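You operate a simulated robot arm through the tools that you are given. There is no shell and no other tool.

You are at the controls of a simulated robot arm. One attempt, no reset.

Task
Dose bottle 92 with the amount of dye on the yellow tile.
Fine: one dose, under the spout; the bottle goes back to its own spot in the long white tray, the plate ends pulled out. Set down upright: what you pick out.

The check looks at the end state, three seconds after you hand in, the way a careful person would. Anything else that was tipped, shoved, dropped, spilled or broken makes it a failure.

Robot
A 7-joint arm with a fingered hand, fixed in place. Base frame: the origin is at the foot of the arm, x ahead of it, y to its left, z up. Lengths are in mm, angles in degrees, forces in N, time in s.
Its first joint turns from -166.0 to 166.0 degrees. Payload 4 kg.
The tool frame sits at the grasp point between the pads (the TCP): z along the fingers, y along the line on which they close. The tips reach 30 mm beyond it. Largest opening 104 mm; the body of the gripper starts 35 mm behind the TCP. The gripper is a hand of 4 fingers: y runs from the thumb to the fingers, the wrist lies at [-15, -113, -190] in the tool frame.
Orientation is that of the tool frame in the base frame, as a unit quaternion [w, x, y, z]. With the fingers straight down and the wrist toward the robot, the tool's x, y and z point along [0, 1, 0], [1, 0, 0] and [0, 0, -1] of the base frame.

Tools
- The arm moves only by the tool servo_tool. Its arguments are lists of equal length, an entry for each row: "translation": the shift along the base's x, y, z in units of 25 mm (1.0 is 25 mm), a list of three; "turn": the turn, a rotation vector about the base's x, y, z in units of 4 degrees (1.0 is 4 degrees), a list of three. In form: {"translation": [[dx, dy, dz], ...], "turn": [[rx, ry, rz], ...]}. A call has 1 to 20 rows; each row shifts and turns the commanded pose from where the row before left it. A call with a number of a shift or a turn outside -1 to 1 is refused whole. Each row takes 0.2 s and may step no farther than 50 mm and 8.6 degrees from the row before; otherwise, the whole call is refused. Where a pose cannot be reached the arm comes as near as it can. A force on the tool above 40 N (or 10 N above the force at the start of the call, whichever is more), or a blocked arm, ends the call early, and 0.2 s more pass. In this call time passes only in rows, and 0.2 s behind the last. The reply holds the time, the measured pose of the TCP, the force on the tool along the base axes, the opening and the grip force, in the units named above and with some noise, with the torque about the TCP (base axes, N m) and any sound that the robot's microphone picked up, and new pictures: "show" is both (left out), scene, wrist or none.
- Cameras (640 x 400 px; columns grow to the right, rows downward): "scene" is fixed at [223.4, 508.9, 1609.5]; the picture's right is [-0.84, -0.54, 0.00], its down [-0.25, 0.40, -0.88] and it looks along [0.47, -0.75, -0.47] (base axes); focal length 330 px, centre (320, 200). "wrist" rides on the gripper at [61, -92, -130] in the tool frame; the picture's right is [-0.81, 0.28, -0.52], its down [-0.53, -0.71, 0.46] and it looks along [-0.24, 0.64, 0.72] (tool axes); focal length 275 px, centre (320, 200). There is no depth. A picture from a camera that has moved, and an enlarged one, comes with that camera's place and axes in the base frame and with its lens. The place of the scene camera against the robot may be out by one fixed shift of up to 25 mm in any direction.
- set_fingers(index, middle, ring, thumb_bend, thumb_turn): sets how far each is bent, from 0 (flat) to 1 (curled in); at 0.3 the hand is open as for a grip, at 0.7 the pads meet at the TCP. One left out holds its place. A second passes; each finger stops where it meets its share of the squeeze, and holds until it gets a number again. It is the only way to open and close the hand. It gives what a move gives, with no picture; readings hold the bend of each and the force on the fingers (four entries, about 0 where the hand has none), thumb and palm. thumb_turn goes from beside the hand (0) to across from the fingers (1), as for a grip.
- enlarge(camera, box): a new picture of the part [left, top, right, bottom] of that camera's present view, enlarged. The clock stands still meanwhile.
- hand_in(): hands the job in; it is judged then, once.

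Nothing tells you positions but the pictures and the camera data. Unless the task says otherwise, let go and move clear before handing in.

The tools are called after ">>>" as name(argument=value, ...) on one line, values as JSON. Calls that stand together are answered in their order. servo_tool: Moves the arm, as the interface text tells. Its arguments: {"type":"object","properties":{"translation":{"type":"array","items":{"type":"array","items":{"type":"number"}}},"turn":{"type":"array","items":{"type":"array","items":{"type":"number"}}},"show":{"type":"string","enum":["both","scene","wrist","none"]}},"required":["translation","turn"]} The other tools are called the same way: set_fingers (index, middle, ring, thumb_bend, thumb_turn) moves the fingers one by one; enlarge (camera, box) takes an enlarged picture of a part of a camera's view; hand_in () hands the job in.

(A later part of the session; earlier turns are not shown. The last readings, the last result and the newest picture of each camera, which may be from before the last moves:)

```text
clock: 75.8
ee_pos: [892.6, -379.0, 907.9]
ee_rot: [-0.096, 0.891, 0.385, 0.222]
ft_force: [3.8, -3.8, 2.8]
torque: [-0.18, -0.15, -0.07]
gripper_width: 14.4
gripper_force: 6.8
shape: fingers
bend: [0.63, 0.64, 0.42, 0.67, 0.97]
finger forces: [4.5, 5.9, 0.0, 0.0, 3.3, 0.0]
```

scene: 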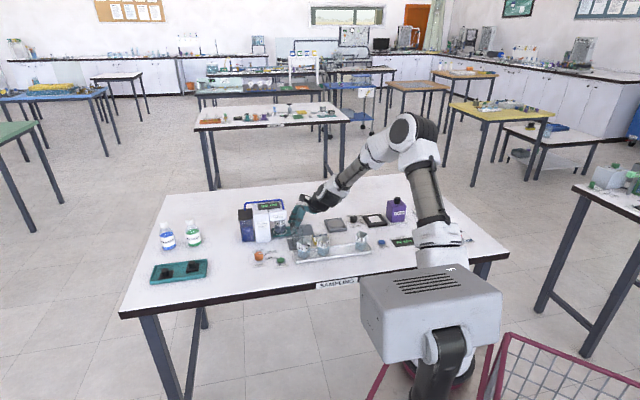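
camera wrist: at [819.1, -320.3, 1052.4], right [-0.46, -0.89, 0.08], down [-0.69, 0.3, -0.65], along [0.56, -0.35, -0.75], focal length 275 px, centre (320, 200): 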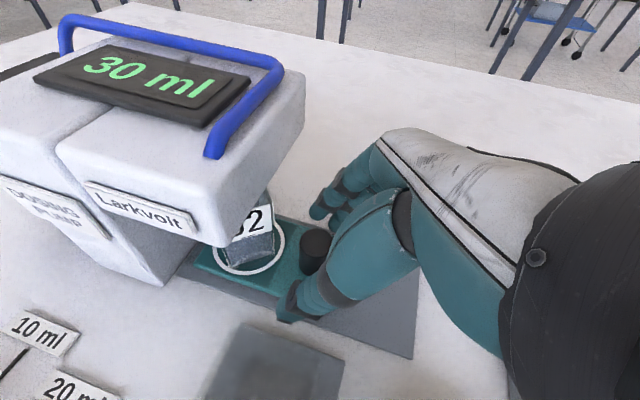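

Better balanced. Now pulling gently along the rail, with a short test stroke first.

>>> servo_tool(translation=[[0.03, -0.03, 0], [-0.04, -0.04, 0], [-0.07, -0.07, 0], [-0.1, -0.1, 0], [-0.1, -0.1, 0], [-0.07, -0.07, 0], [-0.04, -0.04, 0]], turn=[[0, 0, 0], [0, 0, 0], [0, 0, 0], [0, 0, 0], [0, 0, 0], [0, 0, 0], [0, 0, 0]])

>>> enlarge(camera="wrist", box=[180, 130, 380, 330])

>>> enlarge(camera="scene", box=[260, 195, 324, 245])

```text
clock: 77.4
ee_pos: [881.0, -389.8, 908.9]
ee_rot: [-0.096, 0.891, 0.383, 0.222]
ft_force: [5.3, -4.9, 0.7]
torque: [-0.17, -0.13, -0.09]
gripper_width: 11.1
gripper_force: 5.6
shape: fingers
bend: [0.64, 0.65, 0.42, 0.68, 0.97]
finger forces: [4.3, 5.7, 0.0, 0.0, 1.8, 0.0]
camera wrist: at [809.8, -334.1, 1051.7], right [-0.46, -0.89, 0.08], down [-0.69, 0.3, -0.65], along [0.56, -0.35, -0.75], focal length 275 px, centre (320, 200)
```

scene: 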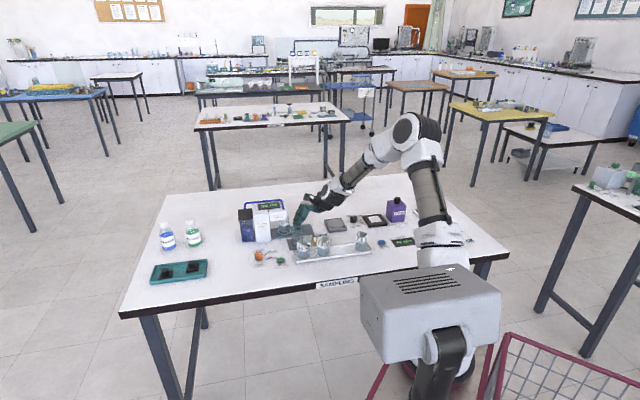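
wrist: 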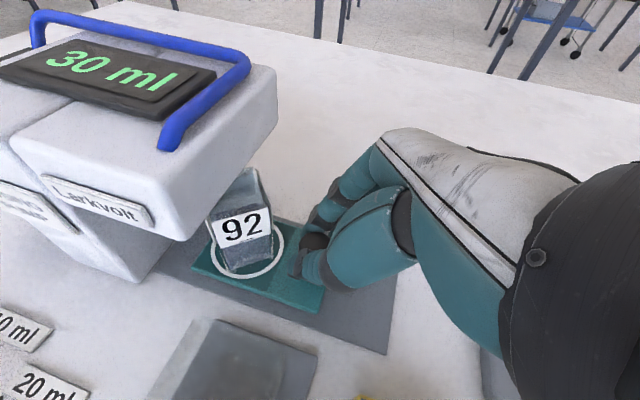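

```text
2.00 times, centred on (280, 230) of wrist
camera zoom: at [809.8, -334.1, 1051.7], right [-0.46, -0.89, 0.08], down [-0.69, 0.3, -0.65], along [0.56, -0.35, -0.75], focal length 551 px, centre (400, 140)
```

zoom: 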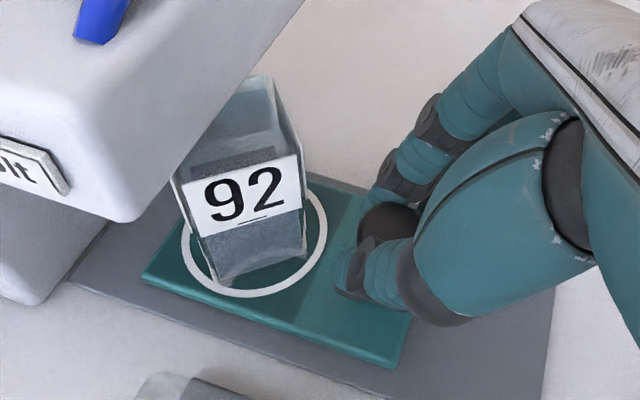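

```text
8.00 times, centred on (292, 220) of scene
camera zoom: at [223.4, 508.9, 1609.5], right [-0.84, -0.54, 0.0], down [-0.25, 0.4, -0.88], along [0.47, -0.75, -0.47], focal length 2644 px, centre (544, 40)
```

zoom: 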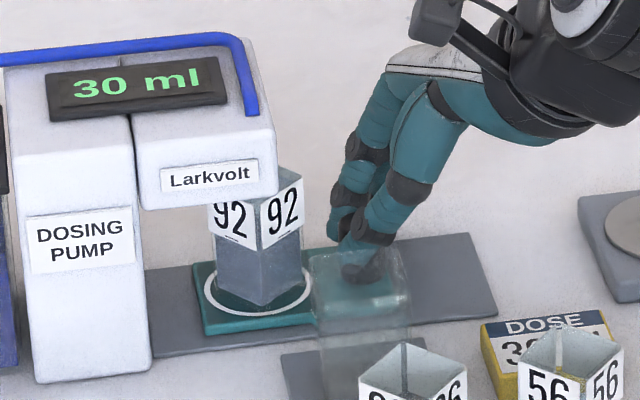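

The plate and bottle follow. Continuing to pull steadily about 56 mm.

>>> servo_tool(translation=[[-0.03, -0.07, 0], [-0.09, -0.11, 0], [-0.13, -0.13, 0], [-0.13, -0.13, 0], [-0.13, -0.13, 0], [-0.13, -0.13, 0], [-0.13, -0.13, 0], [-0.13, -0.13, 0], [-0.13, -0.13, 0], [-0.13, -0.13, 0], [-0.13, -0.13, 0], [-0.13, -0.13, 0], [-0.1, -0.1, 0], [-0.05, -0.05, 0]], turn=[[0, 0, 0], [0, 0, 0], [0, 0, 0], [0, 0, 0], [0, 0, 0], [0, 0, 0], [0, 0, 0], [0, 0, 0], [0, 0, 0], [0, 0, 0], [0, 0, 0], [0, 0, 0], [0, 0, 0], [0, 0, 0]])

>>> enlarge(camera="wrist", box=[180, 130, 380, 330])

>>> enlarge(camera="scene", box=[270, 195, 334, 245])

```text
clock: 80.4
ee_pos: [842.7, -432.0, 908.4]
ee_rot: [-0.096, 0.891, 0.385, 0.223]
ft_force: [4.9, -4.9, -0.9]
torque: [-0.13, -0.12, -0.07]
gripper_width: 10.5
gripper_force: 6.2
shape: fingers
bend: [0.65, 0.66, 0.42, 0.68, 0.97]
finger forces: [4.4, 5.8, 0.1, 0.0, 2.2, 0.0]
camera wrist: at [770.9, -374.5, 1051.6], right [-0.46, -0.89, 0.08], down [-0.69, 0.3, -0.65], along [0.56, -0.35, -0.75], focal length 275 px, centre (320, 200)
```

scene: 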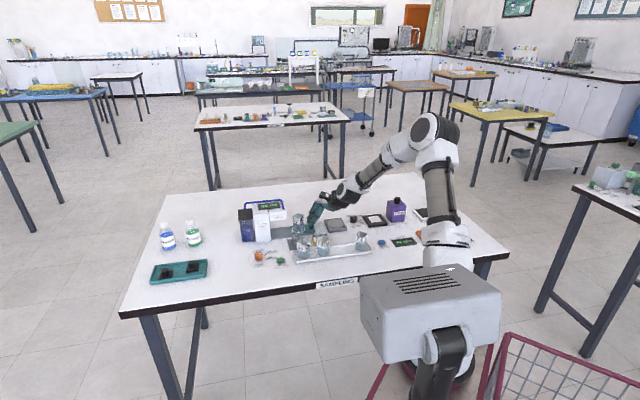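
wrist: 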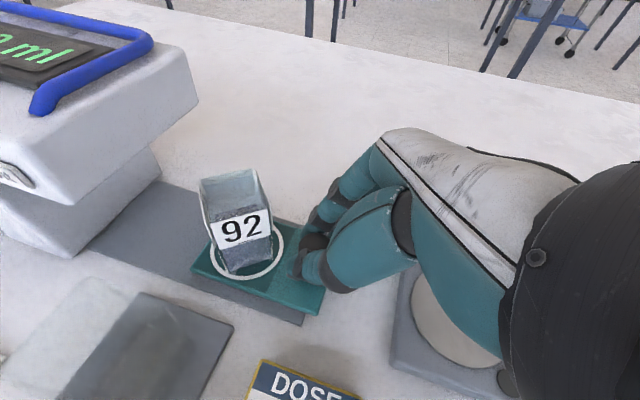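

```text
2.00 times, centred on (280, 230) of wrist
camera zoom: at [770.9, -374.5, 1051.6], right [-0.46, -0.89, 0.08], down [-0.69, 0.3, -0.65], along [0.56, -0.35, -0.75], focal length 551 px, centre (400, 140)
```

zoom: 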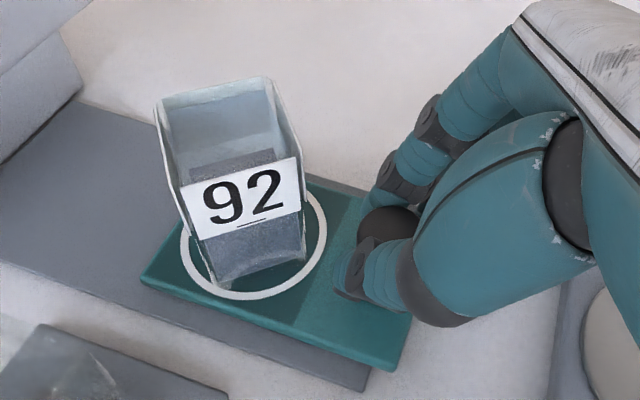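

```text
8.00 times, centred on (302, 220) of scene
camera zoom: at [223.4, 508.9, 1609.5], right [-0.84, -0.54, 0.0], down [-0.25, 0.4, -0.88], along [0.47, -0.75, -0.47], focal length 2644 px, centre (464, 40)
```

zoom: 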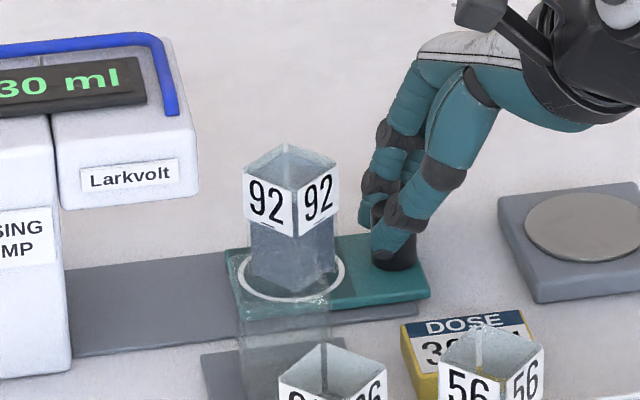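

About 17 mm remains to the plate's original pulled-out position. Continuing slowly, watching for the stop.

>>> servo_tool(translation=[[-0.05, -0.05, 0], [-0.09, -0.09, 0], [-0.1, -0.1, 0], [-0.08, -0.08, 0], [-0.05, -0.05, 0], [-0.04, -0.04, 0]], turn=[[0, 0, 0], [0, 0, 0], [0, 0, 0], [0, 0, 0], [0, 0, 0], [0, 0, 0]], show="none")

>>> enlarge(camera="scene", box=[270, 195, 334, 245])

>>> enlarge(camera="wrist", box=[180, 130, 380, 330])

```text
clock: 81.8
ee_pos: [833.3, -441.9, 906.7]
ee_rot: [-0.096, 0.891, 0.384, 0.222]
ft_force: [3.9, -2.0, 2.4]
torque: [-0.12, -0.13, 0.0]
gripper_width: 10.1
gripper_force: 5.4
shape: fingers
bend: [0.66, 0.66, 0.42, 0.67, 0.97]
finger forces: [3.7, 4.7, 0.0, 0.0, 3.0, 0.0]
```

```text
8.00 times, centred on (302, 220) of scene
camera zoom: at [223.4, 508.9, 1609.5], right [-0.84, -0.54, 0.0], down [-0.25, 0.4, -0.88], along [0.47, -0.75, -0.47], focal length 2644 px, centre (464, 40)
```

zoom: 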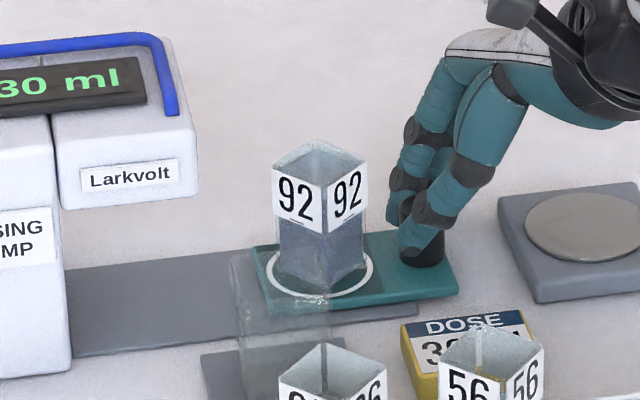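

```text
2.00 times, centred on (280, 230) of wrist
camera zoom: at [761.2, -385.1, 1051.1], right [-0.46, -0.89, 0.08], down [-0.69, 0.3, -0.65], along [0.56, -0.35, -0.75], focal length 551 px, centre (400, 140)
```

zoom: 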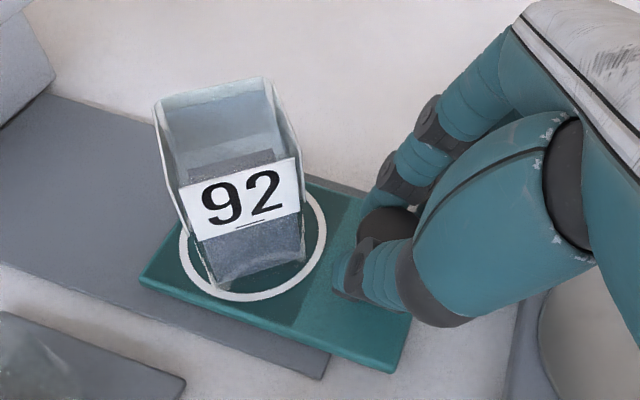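

Nearly there, about 3 mm short of its original spot. Pulling the last bit until it stops.

>>> servo_tool(translation=[[-0.04, -0.04, 0], [-0.05, -0.05, 0], [-0.05, -0.05, 0]], turn=[[0, 0, 0], [0, 0, 0], [0, 0, 0]], show="none")

>>> enlarge(camera="scene", box=[270, 195, 334, 245])

>>> enlarge(camera="wrist", box=[180, 130, 380, 330])

```text
clock: 82.6
ee_pos: [829.6, -444.7, 908.1]
ee_rot: [-0.096, 0.89, 0.385, 0.223]
ft_force: [7.0, 0.7, 0.7]
torque: [0.0, -0.18, -0.05]
gripper_width: 10.8
gripper_force: 5.7
shape: fingers
bend: [0.65, 0.66, 0.42, 0.67, 0.97]
finger forces: [5.2, 3.3, 0.0, 0.0, 3.4, 0.0]
```

```text
8.00 times, centred on (302, 220) of scene
camera zoom: at [223.4, 508.9, 1609.5], right [-0.84, -0.54, 0.0], down [-0.25, 0.4, -0.88], along [0.47, -0.75, -0.47], focal length 2644 px, centre (464, 40)
```

zoom: 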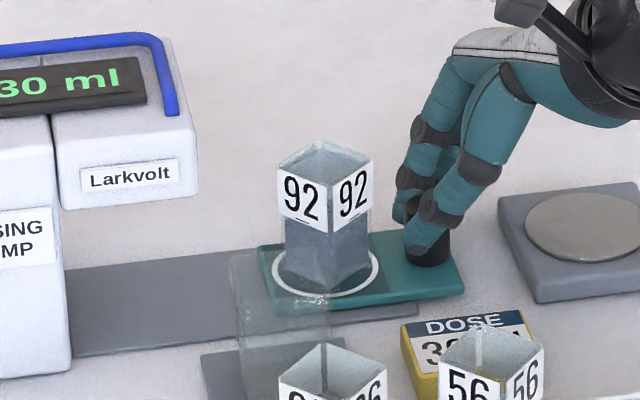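

```text
2.00 times, centred on (280, 230) of wrist
camera zoom: at [758.7, -387.7, 1051.4], right [-0.46, -0.89, 0.08], down [-0.69, 0.3, -0.65], along [0.56, -0.35, -0.75], focal length 551 px, centre (400, 140)
```

zoom: 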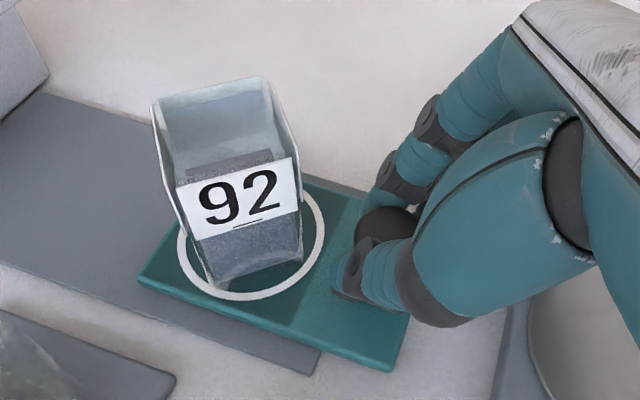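

The plate is back at its pulled-out stop (about 5 N resistance, ring in its original place). Releasing the knob and withdrawing up and away from the bottle.

>>> set_fingers(index=0.47, middle=0.47, ring=0.42, thumb_bend=0.47)

>>> servo_tool(translation=[[-0.13, -0.14, 0.4], [-0.22, -0.23, 0.7], [-0.22, -0.23, 0.7], [-0.22, -0.23, 0.7], [-0.22, -0.23, 0.7], [-0.22, -0.23, 0.7]], turn=[[0, 0, 0], [0, 0, 0], [0, 0, 0], [0, 0, 0], [0, 0, 0], [0, 0, 0]])

>>> enlarge(camera="scene", box=[260, 195, 340, 255])

>>> enlarge(camera="wrist", box=[140, 170, 340, 370])

```text
clock: 83.6
ee_pos: [830.5, -445.1, 906.9]
ee_rot: [-0.096, 0.891, 0.385, 0.222]
ft_force: [0.3, 1.1, 0.6]
torque: [-0.03, -0.01, 0.02]
gripper_width: 59.6
gripper_force: 0.0
shape: fingers
bend: [0.47, 0.47, 0.42, 0.47, 0.97]
finger forces: [0.1, 0.1, 0.1, 0.0, 0.0, 0.0]
```

```text
clock: 85.0
ee_pos: [798.8, -478.2, 1004.6]
ee_rot: [-0.096, 0.891, 0.384, 0.222]
ft_force: [-0.4, -0.5, 0.2]
torque: [-0.02, -0.02, 0.01]
gripper_width: 59.4
gripper_force: 0.2
shape: fingers
bend: [0.47, 0.47, 0.42, 0.47, 0.97]
finger forces: [0.0, 0.1, 0.1, 0.0, 0.1, 0.1]
camera wrist: at [727.7, -421.2, 1148.7], right [-0.46, -0.89, 0.08], down [-0.69, 0.3, -0.65], along [0.56, -0.35, -0.75], focal length 275 px, centre (320, 200)
```

scene: 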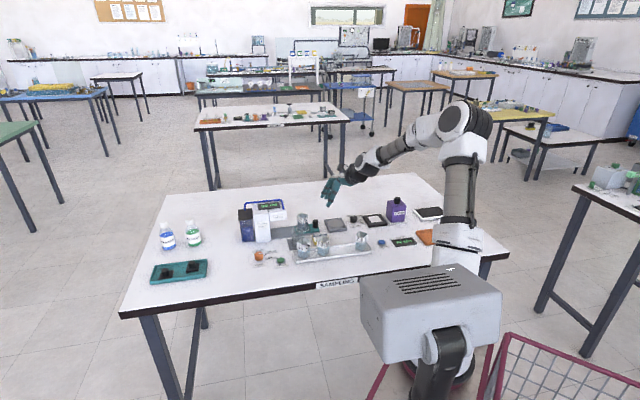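
wrist: 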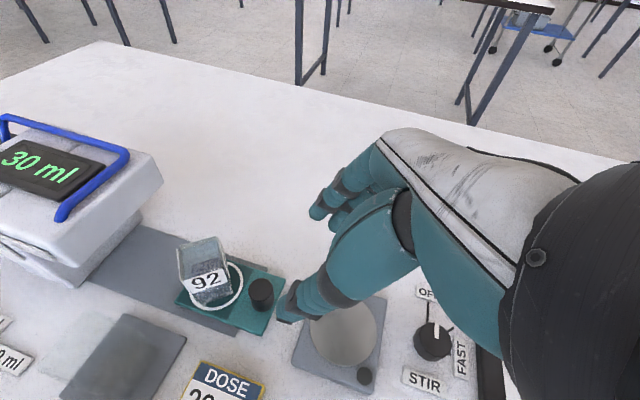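

```text
6.67 times, centred on (300, 225) of scene
camera zoom: at [223.4, 508.9, 1609.5], right [-0.84, -0.54, 0.0], down [-0.25, 0.4, -0.88], along [0.47, -0.75, -0.47], focal length 2203 px, centre (453, 33)
```

zoom: 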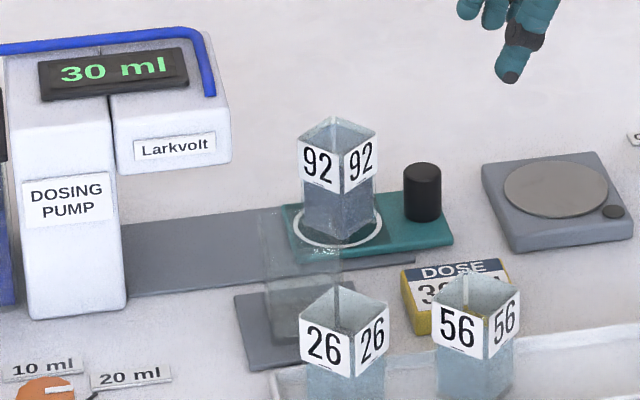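

```text
2.00 times, centred on (240, 270) of wrist
camera zoom: at [727.7, -421.2, 1148.7], right [-0.46, -0.89, 0.08], down [-0.69, 0.3, -0.65], along [0.56, -0.35, -0.75], focal length 551 px, centre (480, 60)
```

zoom: 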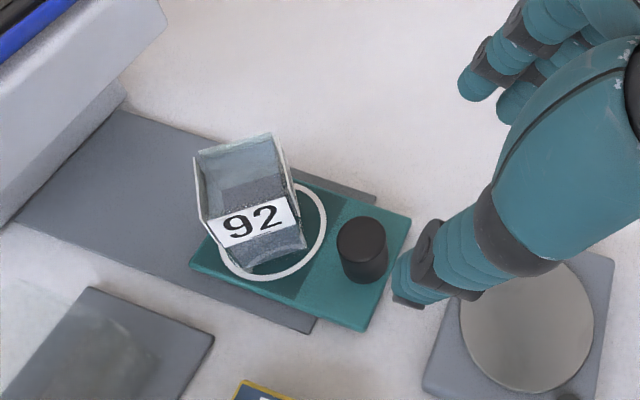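

The dosed bottle is standing in the ring with the plate pulled out. I'll straighten the hand, yaw back to 0 and return above the bottle.

>>> servo_tool(translation=[[0, 0, 0.2], [0, 0, 0.2], [0, 0, 0.2], [0, 0, 0.2], [0, 0, 0.2], [0, 0, 0.2], [0, 0, 0.2], [0.273, 0.298, 0], [0.273, 0.298, 0], [0.273, 0.298, 0], [0.273, 0.298, 0], [0.273, 0.298, 0], [0.273, 0.298, 0], [0.273, 0.298, 0], [0.273, 0.298, 0], [0.273, 0.298, 0], [0.273, 0.298, 0], [0.273, 0.298, 0]], turn=[[-0.7273, 0.6864, 0], [-0.7273, 0.6864, 0], [-0.7273, 0.6864, 0], [-0.7273, 0.6864, 0], [-0.7273, 0.6864, 0], [-0.7273, 0.6864, 0], [-0.7273, 0.6864, 0], [0, 0, 0.985], [0, 0, 0.985], [0, 0, 0.985], [0, 0, 0.985], [0, 0, 0.985], [0, 0, 0.985], [0, 0, 0.985], [0, 0, 0.985], [0, 0, 0.985], [0, 0, 0.985], [0, 0, 0.985]])

>>> set_fingers(index=0.5, middle=0.5, ring=0.45, thumb_bend=0.5)

>>> enlarge(camera="wrist", box=[200, 230, 340, 370])

>>> enlarge(camera="scene", box=[265, 180, 329, 245])

```text
clock: 88.8
ee_pos: [873.6, -396.6, 1040.4]
ee_rot: [0.001, 0.706, 0.708, 0.0]
ft_force: [-0.9, -0.5, -0.4]
torque: [-0.02, -0.02, -0.01]
gripper_width: 59.6
gripper_force: 0.1
shape: fingers
bend: [0.47, 0.47, 0.42, 0.47, 0.97]
finger forces: [0.0, 0.1, 0.0, 0.0, 0.0, 0.1]
camera wrist: at [782.1, -336.2, 1170.7], right [0.28, -0.81, 0.52], down [-0.71, -0.53, -0.46], along [0.65, -0.24, -0.72], focal length 275 px, centre (320, 200)
```

scene: 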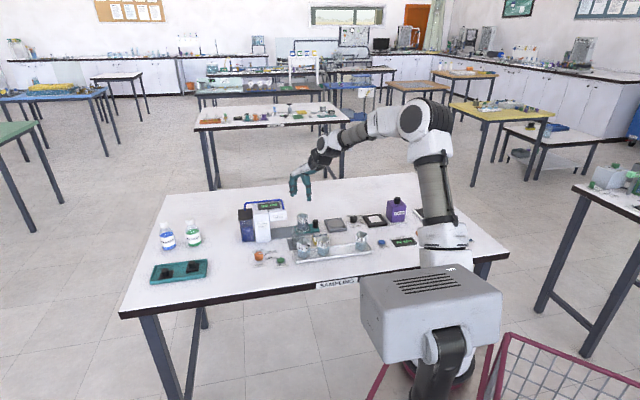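
wrist: 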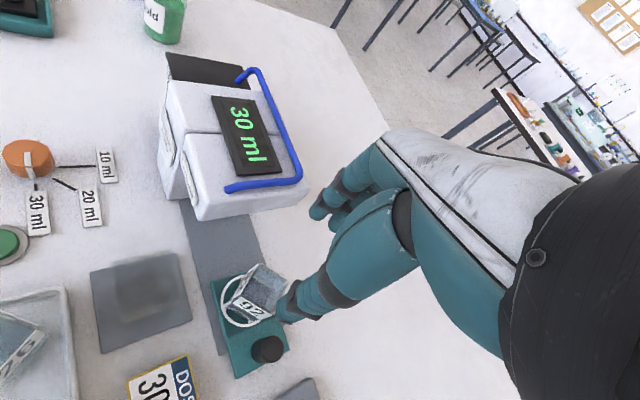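

```text
clock: 89.8
ee_pos: [873.8, -396.8, 1040.3]
ee_rot: [0.0, 0.706, 0.708, 0.0]
ft_force: [-0.4, -0.1, 0.8]
torque: [-0.01, -0.05, -0.01]
gripper_width: 52.6
gripper_force: 0.1
shape: fingers
bend: [0.5, 0.5, 0.45, 0.5, 0.97]
finger forces: [0.0, 0.0, 0.0, 0.1, 0.0, 0.0]
```

```text
2.86 times, centred on (270, 300) of wrist
camera zoom: at [782.2, -336.1, 1170.7], right [0.28, -0.81, 0.52], down [-0.71, -0.53, -0.46], along [0.64, -0.24, -0.72], focal length 786 px, centre (463, -86)
```

zoom: 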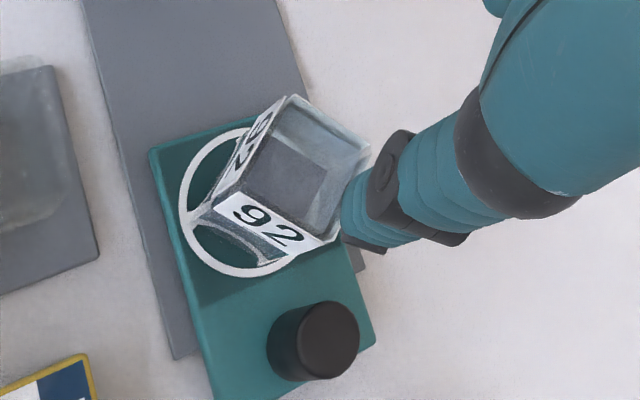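

```text
6.15 times, centred on (297, 212) of scene
camera zoom: at [223.4, 508.9, 1609.5], right [-0.84, -0.54, 0.0], down [-0.25, 0.4, -0.88], along [0.47, -0.75, -0.47], focal length 2034 px, centre (462, 123)
```

zoom: 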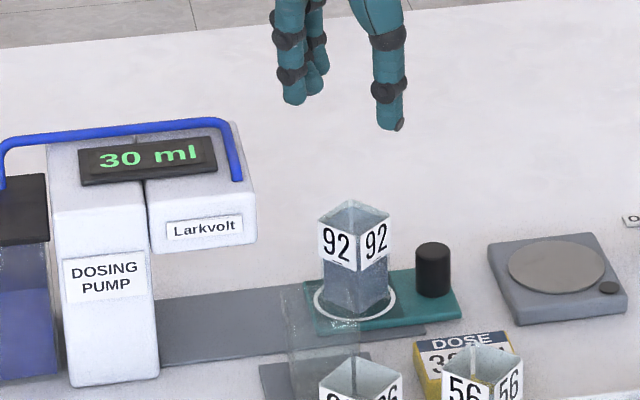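

I'll measure where the bottle now stands relative to the hand.

>>> enlarge(camera="wrist", box=[240, 250, 320, 330])

```text
5.00 times, centred on (280, 290) of wrist
camera zoom: at [782.2, -336.1, 1170.7], right [0.28, -0.81, 0.52], down [-0.71, -0.53, -0.46], along [0.64, -0.24, -0.72], focal length 1376 px, centre (520, -250)
```

zoom: 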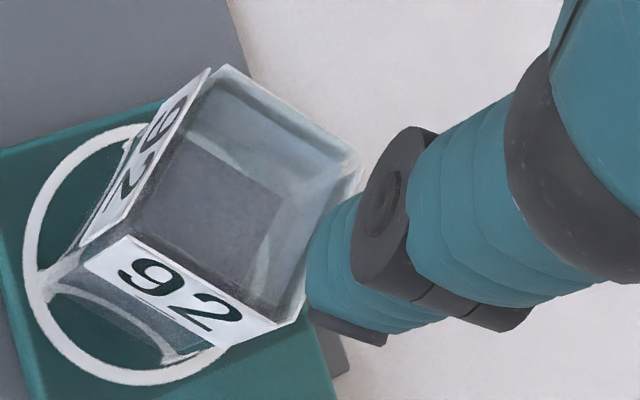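

The bottle is at about (872,-399), essentially where I set it. Descending in two stages.

>>> servo_tool(translation=[[-0.01, 0, -0.7], [-0.01, 0, -0.7], [-0.01, 0, -0.7], [0, 0, -0.7], [0, 0, -0.4]], turn=[[0, 0, 0], [0, 0, 0], [0, 0, 0], [0, 0, 0], [0, 0, 0]])

>>> enlarge(camera="wrist", box=[220, 190, 360, 330])

>>> enlarge(camera="scene", box=[275, 195, 323, 245])

```text
clock: 91.0
ee_pos: [873.5, -396.1, 958.7]
ee_rot: [0.0, 0.707, 0.707, 0.0]
ft_force: [0.1, -0.2, 0.8]
torque: [0.02, 0.01, -0.01]
gripper_width: 52.9
gripper_force: 0.0
shape: fingers
bend: [0.5, 0.5, 0.45, 0.5, 0.97]
finger forces: [0.0, 0.0, 0.0, 0.1, 0.0, 0.0]
camera wrist: at [781.1, -336.0, 1089.7], right [0.28, -0.81, 0.52], down [-0.71, -0.53, -0.46], along [0.64, -0.24, -0.72], focal length 275 px, centre (320, 200)
```

scene: 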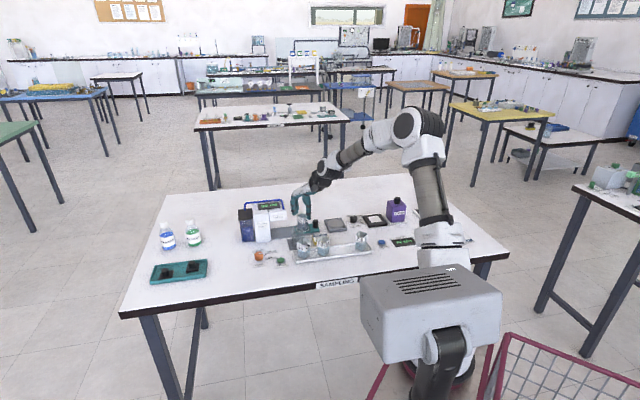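
wrist: 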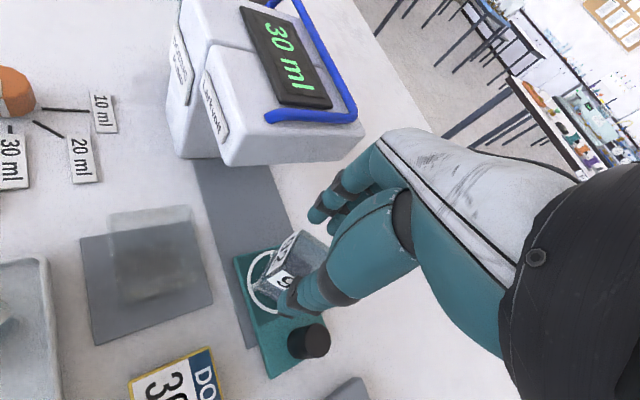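

```text
2.86 times, centred on (290, 260) of wrist
camera zoom: at [781.1, -336.0, 1089.7], right [0.28, -0.81, 0.52], down [-0.71, -0.53, -0.46], along [0.64, -0.24, -0.72], focal length 786 px, centre (406, 29)
```

zoom: 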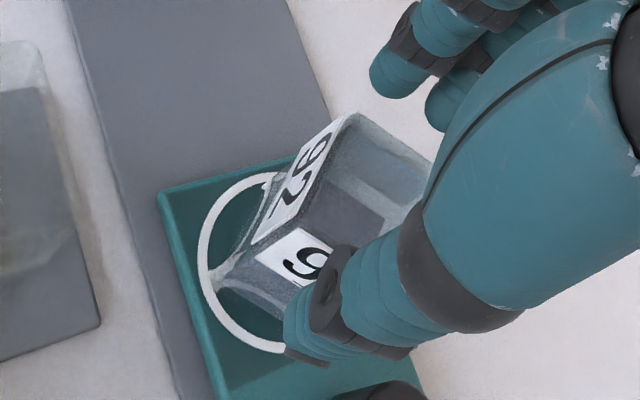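

```text
8.00 times, centred on (299, 220) of scene
camera zoom: at [223.4, 508.9, 1609.5], right [-0.84, -0.54, 0.0], down [-0.25, 0.4, -0.88], along [0.47, -0.75, -0.47], focal length 2644 px, centre (488, 40)
```

zoom: 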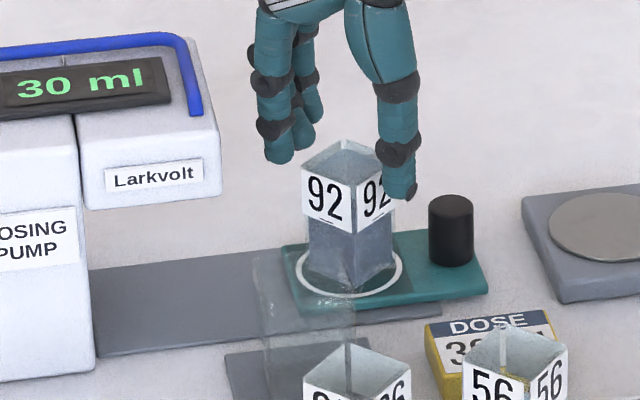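

Aligned. Lowering to grip height and closing.

>>> servo_tool(translation=[[-0.015, -0.015, -0.5], [-0.015, -0.015, -0.5], [0, 0, -0.5]], turn=[[0, 0, 0], [0, 0, 0], [0, 0, 0]], show="none")

>>> enlarge(camera="scene", box=[275, 195, 323, 245])

>>> enlarge(camera="wrist", box=[220, 170, 360, 310])

```text
clock: 91.8
ee_pos: [871.9, -396.2, 922.1]
ee_rot: [-0.001, 0.706, 0.708, 0.0]
ft_force: [0.8, -0.2, 0.0]
torque: [0.05, 0.01, -0.03]
gripper_width: 52.5
gripper_force: 0.0
shape: fingers
bend: [0.5, 0.5, 0.45, 0.5, 0.97]
finger forces: [0.1, 0.0, 0.1, 0.0, 0.1, 0.0]
```

```text
8.00 times, centred on (299, 220) of scene
camera zoom: at [223.4, 508.9, 1609.5], right [-0.84, -0.54, 0.0], down [-0.25, 0.4, -0.88], along [0.47, -0.75, -0.47], focal length 2644 px, centre (488, 40)
```

zoom: 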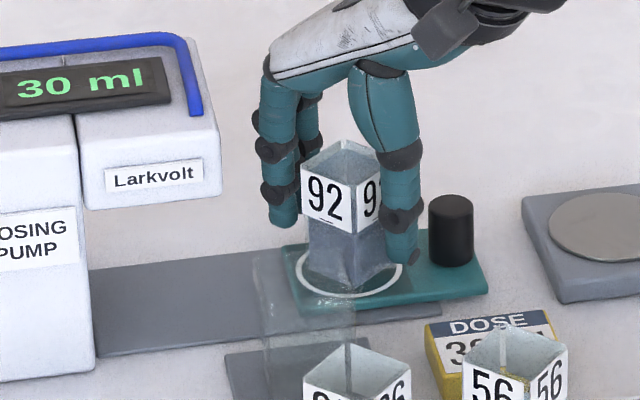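

```text
2.86 times, centred on (290, 240) of wrist
camera zoom: at [780.5, -336.4, 1053.0], right [0.28, -0.81, 0.52], down [-0.71, -0.53, -0.46], along [0.64, -0.24, -0.73], focal length 786 px, centre (406, 86)
```

zoom: 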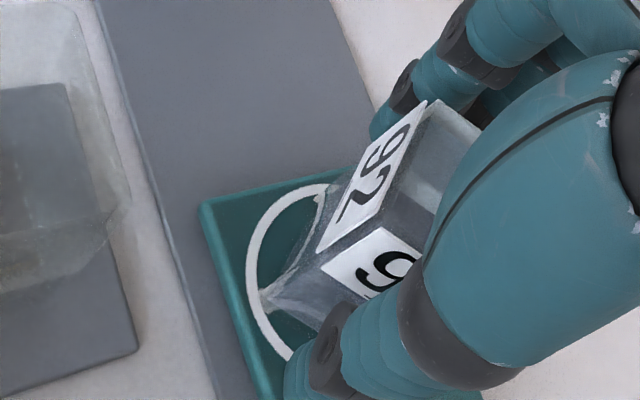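

Closing on the bottle.

>>> set_fingers(index=0.65, middle=0.65, thumb_bend=0.65)

>>> enlarge(camera="scene", box=[275, 195, 323, 245])

>>> enlarge(camera="wrist", box=[220, 170, 360, 310])

```text
clock: 92.8
ee_pos: [872.7, -396.5, 923.2]
ee_rot: [-0.001, 0.706, 0.708, 0.0]
ft_force: [0.6, 0.5, 0.2]
torque: [0.0, -0.01, 0.0]
gripper_width: 30.3
gripper_force: 6.6
shape: fingers
bend: [0.6, 0.62, 0.45, 0.58, 0.97]
finger forces: [3.6, 2.8, 0.1, 0.1, 6.5, 0.1]
```

```text
8.00 times, centred on (299, 220) of scene
camera zoom: at [223.4, 508.9, 1609.5], right [-0.84, -0.54, 0.0], down [-0.25, 0.4, -0.88], along [0.47, -0.75, -0.47], focal length 2644 px, centre (488, 40)
```

zoom: 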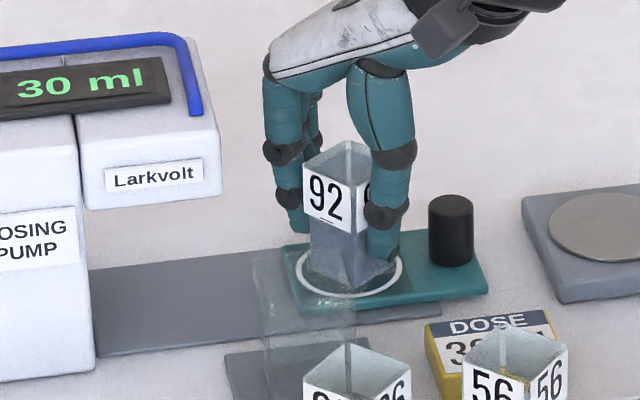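

```text
2.86 times, centred on (290, 240) of wrist
camera zoom: at [780.7, -336.5, 1053.3], right [0.28, -0.81, 0.52], down [-0.71, -0.53, -0.46], along [0.64, -0.24, -0.72], focal length 786 px, centre (406, 86)
```

zoom: 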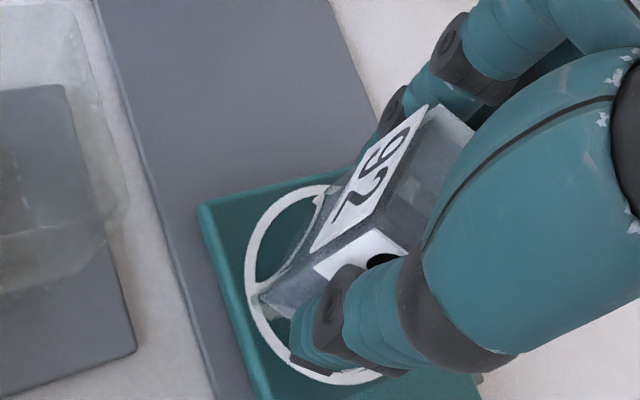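

The grip is firm at 6.5 N. Lifting slowly and checking.

>>> servo_tool(translation=[[0, 0, 0.2], [0, 0, 0.4], [0, 0, 0.6], [0, 0, 0.7], [0, 0, 0.7], [0, 0, 0.6]], turn=[[0, 0, 0], [0, 0, 0], [0, 0, 0], [0, 0, 0], [0, 0, 0], [0, 0, 0]])

>>> enlarge(camera="scene", box=[265, 185, 329, 245])

>>> enlarge(camera="wrist", box=[200, 170, 360, 330])

```text
clock: 94.2
ee_pos: [870.5, -396.2, 1003.2]
ee_rot: [0.0, 0.707, 0.707, 0.0]
ft_force: [1.0, -0.1, -0.4]
torque: [0.0, 0.04, 0.0]
gripper_width: 30.2
gripper_force: 6.3
shape: fingers
bend: [0.6, 0.62, 0.45, 0.58, 0.97]
finger forces: [3.7, 2.6, 0.1, 0.0, 6.5, 0.1]
camera wrist: at [779.4, -336.4, 1133.5], right [0.28, -0.81, 0.52], down [-0.71, -0.53, -0.46], along [0.64, -0.24, -0.73], focal length 275 px, centre (320, 200)
```

scene: 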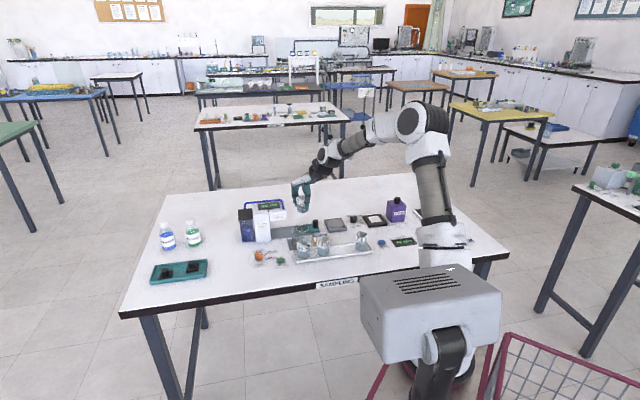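
wrist: 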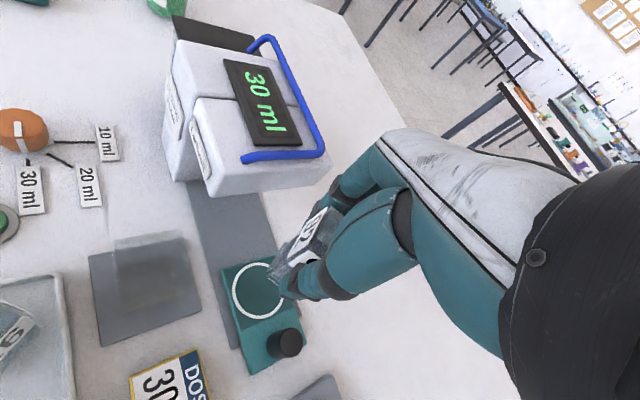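

```text
6.67 times, centred on (297, 215) of scene
camera zoom: at [223.4, 508.9, 1609.5], right [-0.84, -0.54, 0.0], down [-0.25, 0.4, -0.88], along [0.47, -0.75, -0.47], focal length 2203 px, centre (473, 100)
```

zoom: 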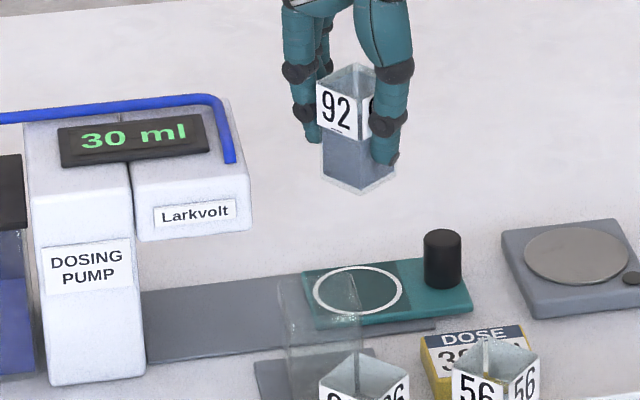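

```text
2.50 times, centred on (280, 250) of wrist
camera zoom: at [779.4, -336.4, 1133.5], right [0.28, -0.81, 0.52], down [-0.71, -0.53, -0.46], along [0.64, -0.24, -0.73], focal length 688 px, centre (420, 75)
```

zoom: 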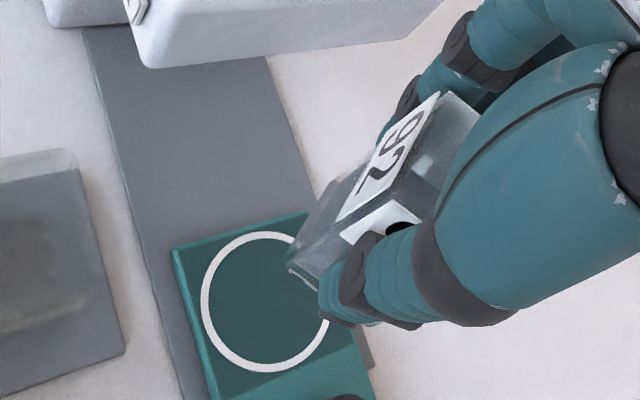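

The bottle is up and level, and the plate is clean. Carrying it back toward its empty spot in the tray.

>>> servo_tool(translation=[[-0.3, 0.056, 0], [-0.6, 0.112, 0], [-0.7, 0.131, 0], [-0.7, 0.131, 0], [-0.7, 0.131, 0], [-0.7, 0.131, 0], [-0.7, 0.131, 0], [-0.7, 0.131, 0], [-0.7, 0.131, 0], [-0.7, 0.131, 0], [-0.7, 0.131, 0], [-0.5, 0.094, 0], [-0.24, 0.045, 0]], turn=[[0, 0, 0], [0, 0, 0], [0, 0, 0], [0, 0, 0], [0, 0, 0], [0, 0, 0], [0, 0, 0], [0, 0, 0], [0, 0, 0], [0, 0, 0], [0, 0, 0], [0, 0, 0], [0, 0, 0]])

>>> enlarge(camera="scene", box=[290, 195, 386, 265])

>>> enlarge(camera="wrist", box=[200, 170, 400, 370])

```text
clock: 97.0
ee_pos: [673.5, -361.0, 1002.3]
ee_rot: [0.0, 0.707, 0.708, 0.0]
ft_force: [0.1, 0.6, 0.0]
torque: [0.0, 0.01, -0.01]
gripper_width: 30.4
gripper_force: 6.5
shape: fingers
bend: [0.6, 0.62, 0.45, 0.58, 0.97]
finger forces: [3.6, 2.7, 0.0, 0.1, 6.5, 0.1]
camera wrist: at [581.7, -299.7, 1133.2], right [0.28, -0.81, 0.52], down [-0.71, -0.53, -0.46], along [0.64, -0.24, -0.72], focal length 275 px, centre (320, 200)
```

scene: 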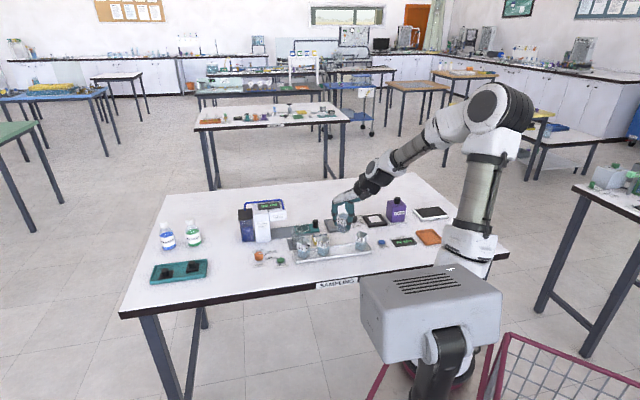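
wrist: 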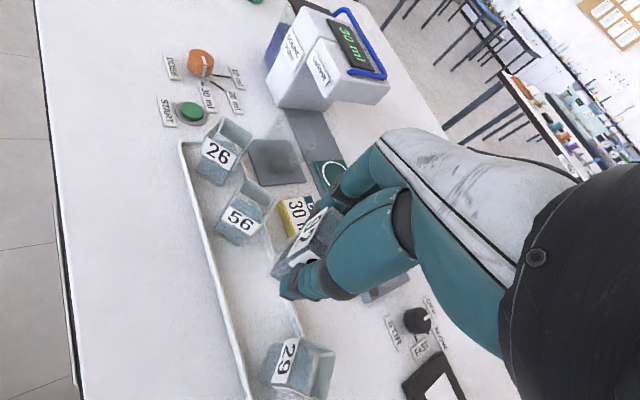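

```text
5.71 times, centred on (338, 230) of scene
camera zoom: at [223.4, 508.9, 1609.5], right [-0.84, -0.54, 0.0], down [-0.25, 0.4, -0.88], along [0.47, -0.75, -0.47], focal length 1888 px, centre (217, 29)
```

zoom: 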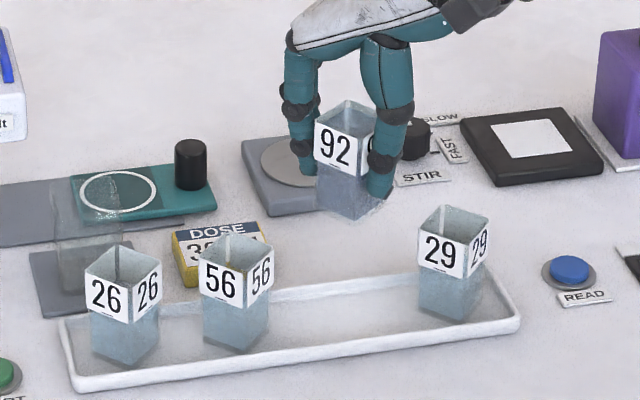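

```text
2.00 times, centred on (300, 270) of wrist
camera zoom: at [581.7, -299.7, 1133.2], right [0.28, -0.81, 0.52], down [-0.71, -0.53, -0.46], along [0.64, -0.24, -0.72], focal length 551 px, centre (360, 60)
```

zoom: 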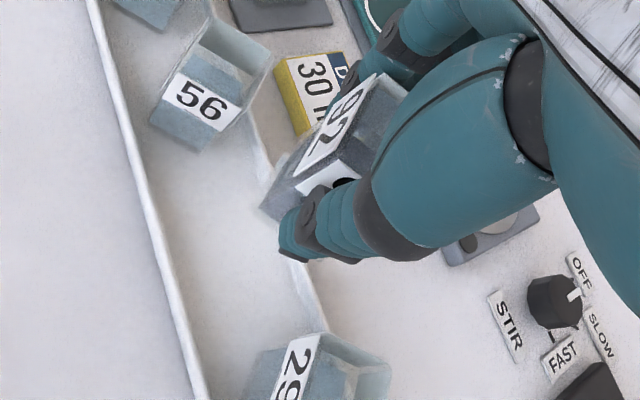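

The bottle is above its slot. Descending partway, then correcting the position.

>>> servo_tool(translation=[[-0.015, 0.02, -0.4], [-0.015, 0.02, -0.5], [-0.015, 0.02, -0.5], [-0.01, 0.02, -0.5], [0, 0, -0.35]], turn=[[0, 0, 0], [0, 0, 0], [0, 0, 0], [0, 0, 0], [0, 0, 0]])

>>> enlarge(camera="scene", box=[300, 205, 380, 265])

>>> enlarge(camera="wrist", box=[200, 170, 400, 370])

```text
clock: 98.2
ee_pos: [671.4, -357.4, 947.4]
ee_rot: [-0.001, 0.707, 0.707, 0.0]
ft_force: [0.1, 0.1, -0.1]
torque: [0.02, 0.0, 0.01]
gripper_width: 30.2
gripper_force: 6.5
shape: fingers
bend: [0.6, 0.62, 0.45, 0.58, 0.97]
finger forces: [3.7, 2.7, 0.0, 0.0, 6.5, 0.0]
camera wrist: at [579.8, -297.0, 1078.3], right [0.28, -0.81, 0.52], down [-0.71, -0.53, -0.46], along [0.64, -0.24, -0.72], focal length 275 px, centre (320, 200)
```

scene: 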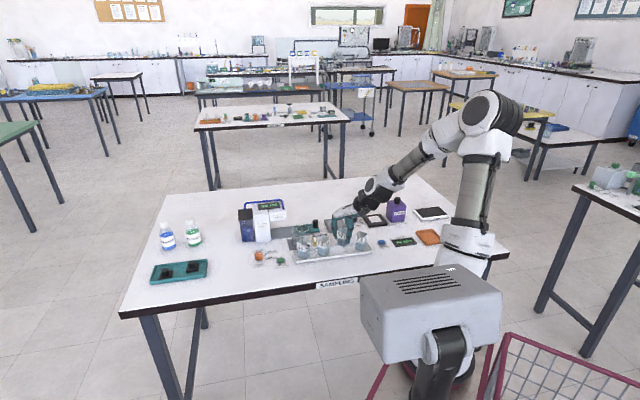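
wrist: 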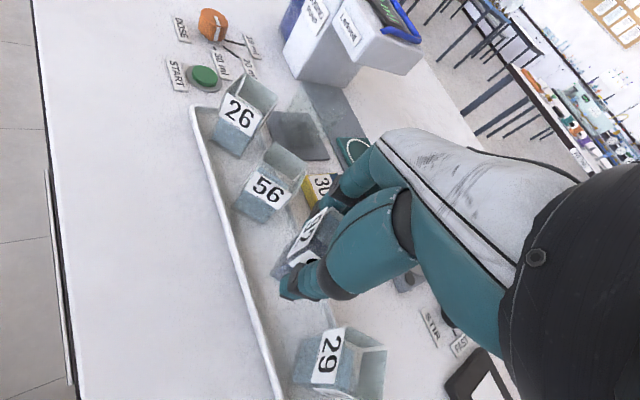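

```text
6.67 times, centred on (340, 235) of scene
camera zoom: at [223.4, 508.9, 1609.5], right [-0.84, -0.54, 0.0], down [-0.25, 0.4, -0.88], along [0.47, -0.75, -0.47], focal length 2203 px, centre (187, -33)
```

zoom: 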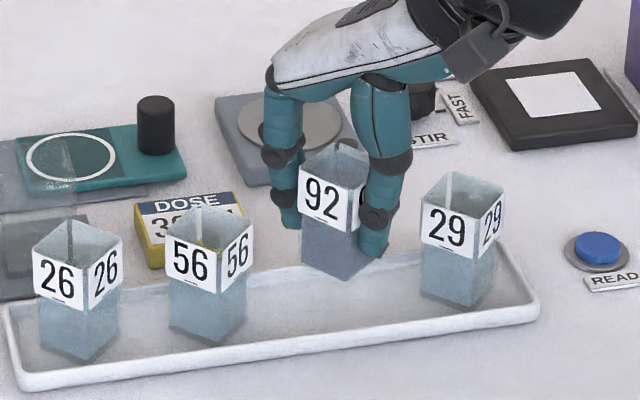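

```text
2.00 times, centred on (300, 270) of wrist
camera zoom: at [579.8, -297.0, 1078.3], right [0.28, -0.81, 0.52], down [-0.71, -0.53, -0.46], along [0.64, -0.24, -0.72], focal length 551 px, centre (360, 60)
```

zoom: 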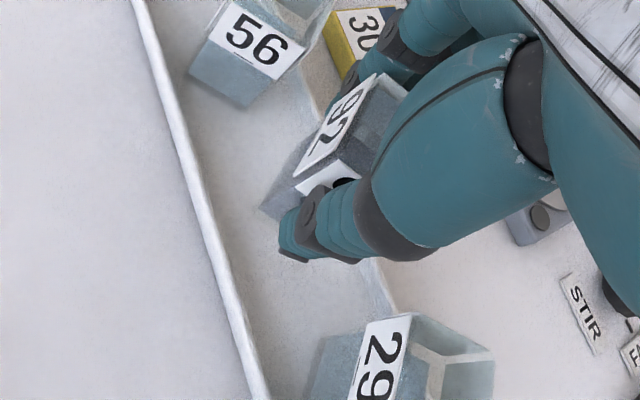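

Close to target. Lowering further with a small correction, then feeling for the tray floor.

>>> servo_tool(translation=[[0.01, -0.02, -0.4], [0.01, -0.02, -0.3], [0, -0.02, -0.15]], turn=[[0, 0, 0], [0, 0, 0], [0, 0, 0]], show="none")

>>> enlarge(camera="scene", box=[310, 210, 374, 260])

>>> enlarge(camera="wrist", box=[220, 170, 380, 330])

```text
clock: 99.0
ee_pos: [671.5, -359.7, 926.2]
ee_rot: [0.0, 0.706, 0.708, 0.0]
ft_force: [-0.4, 0.2, -0.5]
torque: [-0.02, 0.0, -0.01]
gripper_width: 30.3
gripper_force: 6.6
shape: fingers
bend: [0.6, 0.62, 0.45, 0.58, 0.97]
finger forces: [3.7, 2.7, 0.0, 0.1, 6.5, 0.0]
```

```text
8.00 times, centred on (342, 235) of scene
camera zoom: at [223.4, 508.9, 1609.5], right [-0.84, -0.54, 0.0], down [-0.25, 0.4, -0.88], along [0.47, -0.75, -0.47], focal length 2644 px, centre (144, -80)
```

zoom: 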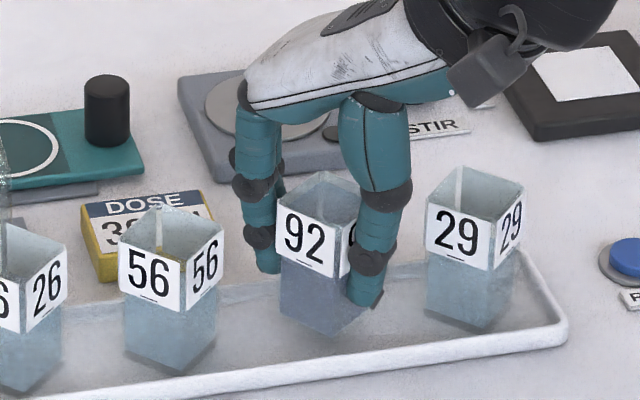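

```text
2.50 times, centred on (300, 250) of wrist
camera zoom: at [581.0, -298.9, 1055.9], right [0.28, -0.81, 0.52], down [-0.71, -0.53, -0.46], along [0.64, -0.24, -0.72], focal length 688 px, centre (370, 75)
```

zoom: 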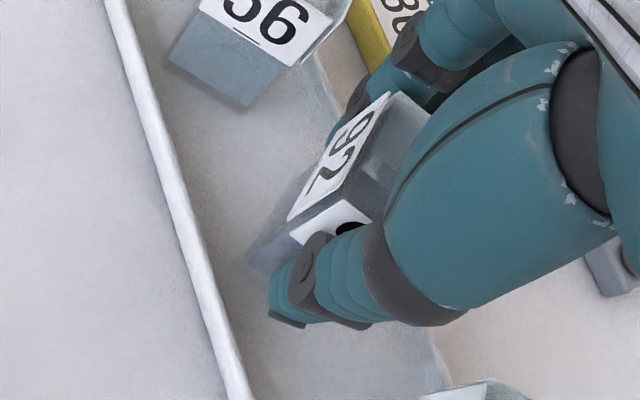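

About 8 mm to go. Stepping down gently.

>>> servo_tool(translation=[[0.01, 0, -0.1], [0.01, 0, -0.1]], turn=[[0, 0, 0], [0, 0, 0]], show="none")

>>> servo_tool(translation=[[0, 0, -0.06]], turn=[[0, 0, 0]], show="none")

>>> enlarge(camera="scene", box=[310, 210, 390, 260])

```text
clock: 99.6
ee_pos: [673.4, -360.5, 918.8]
ee_rot: [0.0, 0.707, 0.707, 0.001]
ft_force: [0.1, -0.4, 0.3]
torque: [-0.03, -0.01, 0.0]
gripper_width: 30.3
gripper_force: 6.5
shape: fingers
bend: [0.6, 0.62, 0.45, 0.58, 0.97]
finger forces: [3.7, 2.7, 0.0, 0.0, 6.5, 0.0]
```

```text
clock: 100.0
ee_pos: [672.8, -359.2, 917.5]
ee_rot: [0.0, 0.707, 0.708, 0.0]
ft_force: [0.2, 0.1, 0.7]
torque: [0.02, -0.02, -0.02]
gripper_width: 30.4
gripper_force: 6.5
shape: fingers
bend: [0.6, 0.62, 0.45, 0.58, 0.97]
finger forces: [3.7, 2.7, 0.0, 0.1, 6.6, 0.0]
```

```text
8.00 times, centred on (350, 235) of scene
camera zoom: at [223.4, 508.9, 1609.5], right [-0.84, -0.54, 0.0], down [-0.25, 0.4, -0.88], along [0.47, -0.75, -0.47], focal length 2644 px, centre (80, -80)
```

zoom: 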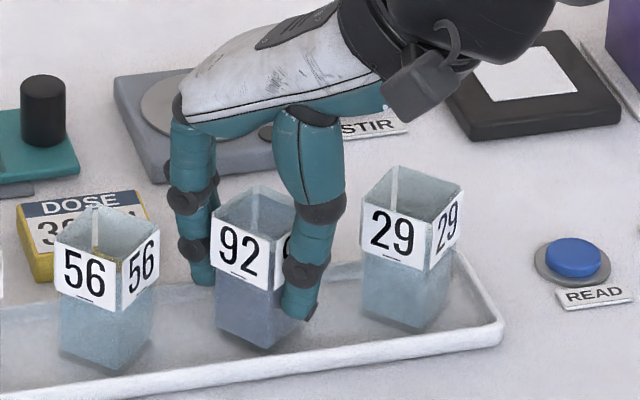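

Comparing with the original picture, the bottle is within about 2 mm of its old place and just above the floor. Lowering the last bit.

>>> servo_tool(translation=[[-0.03, -0.01, -0.04]], turn=[[0, 0, 0]], show="none")

>>> servo_tool(translation=[[-0.01, 0, -0.04]], turn=[[0, 0, 0]], show="none")

>>> enlarge(camera="scene", box=[310, 210, 390, 260])

```text
clock: 100.4
ee_pos: [672.6, -359.9, 917.1]
ee_rot: [0.0, 0.707, 0.707, 0.0]
ft_force: [0.3, 0.3, 0.1]
torque: [-0.02, 0.01, -0.01]
gripper_width: 30.2
gripper_force: 7.1
shape: fingers
bend: [0.6, 0.62, 0.45, 0.58, 0.97]
finger forces: [3.7, 2.6, 0.0, 0.1, 6.5, 0.0]
```

```text
clock: 100.8
ee_pos: [671.7, -359.2, 916.3]
ee_rot: [0.0, 0.706, 0.708, 0.0]
ft_force: [0.6, -0.5, -0.2]
torque: [-0.01, 0.0, 0.02]
gripper_width: 30.2
gripper_force: 6.4
shape: fingers
bend: [0.6, 0.62, 0.45, 0.58, 0.97]
finger forces: [3.8, 2.8, 0.0, 0.0, 6.5, 0.1]
```

```text
8.00 times, centred on (350, 235) of scene
camera zoom: at [223.4, 508.9, 1609.5], right [-0.84, -0.54, 0.0], down [-0.25, 0.4, -0.88], along [0.47, -0.75, -0.47], focal length 2644 px, centre (80, -80)
```

zoom: 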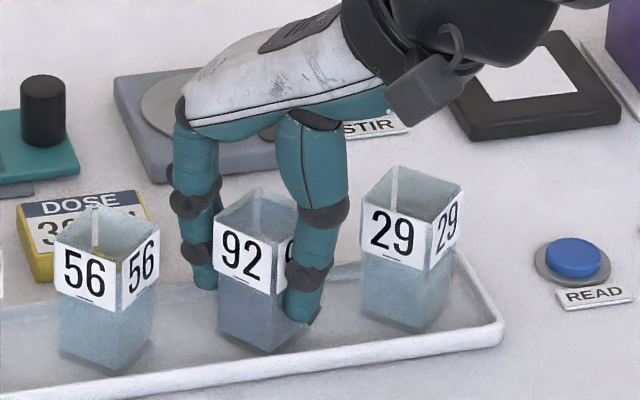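

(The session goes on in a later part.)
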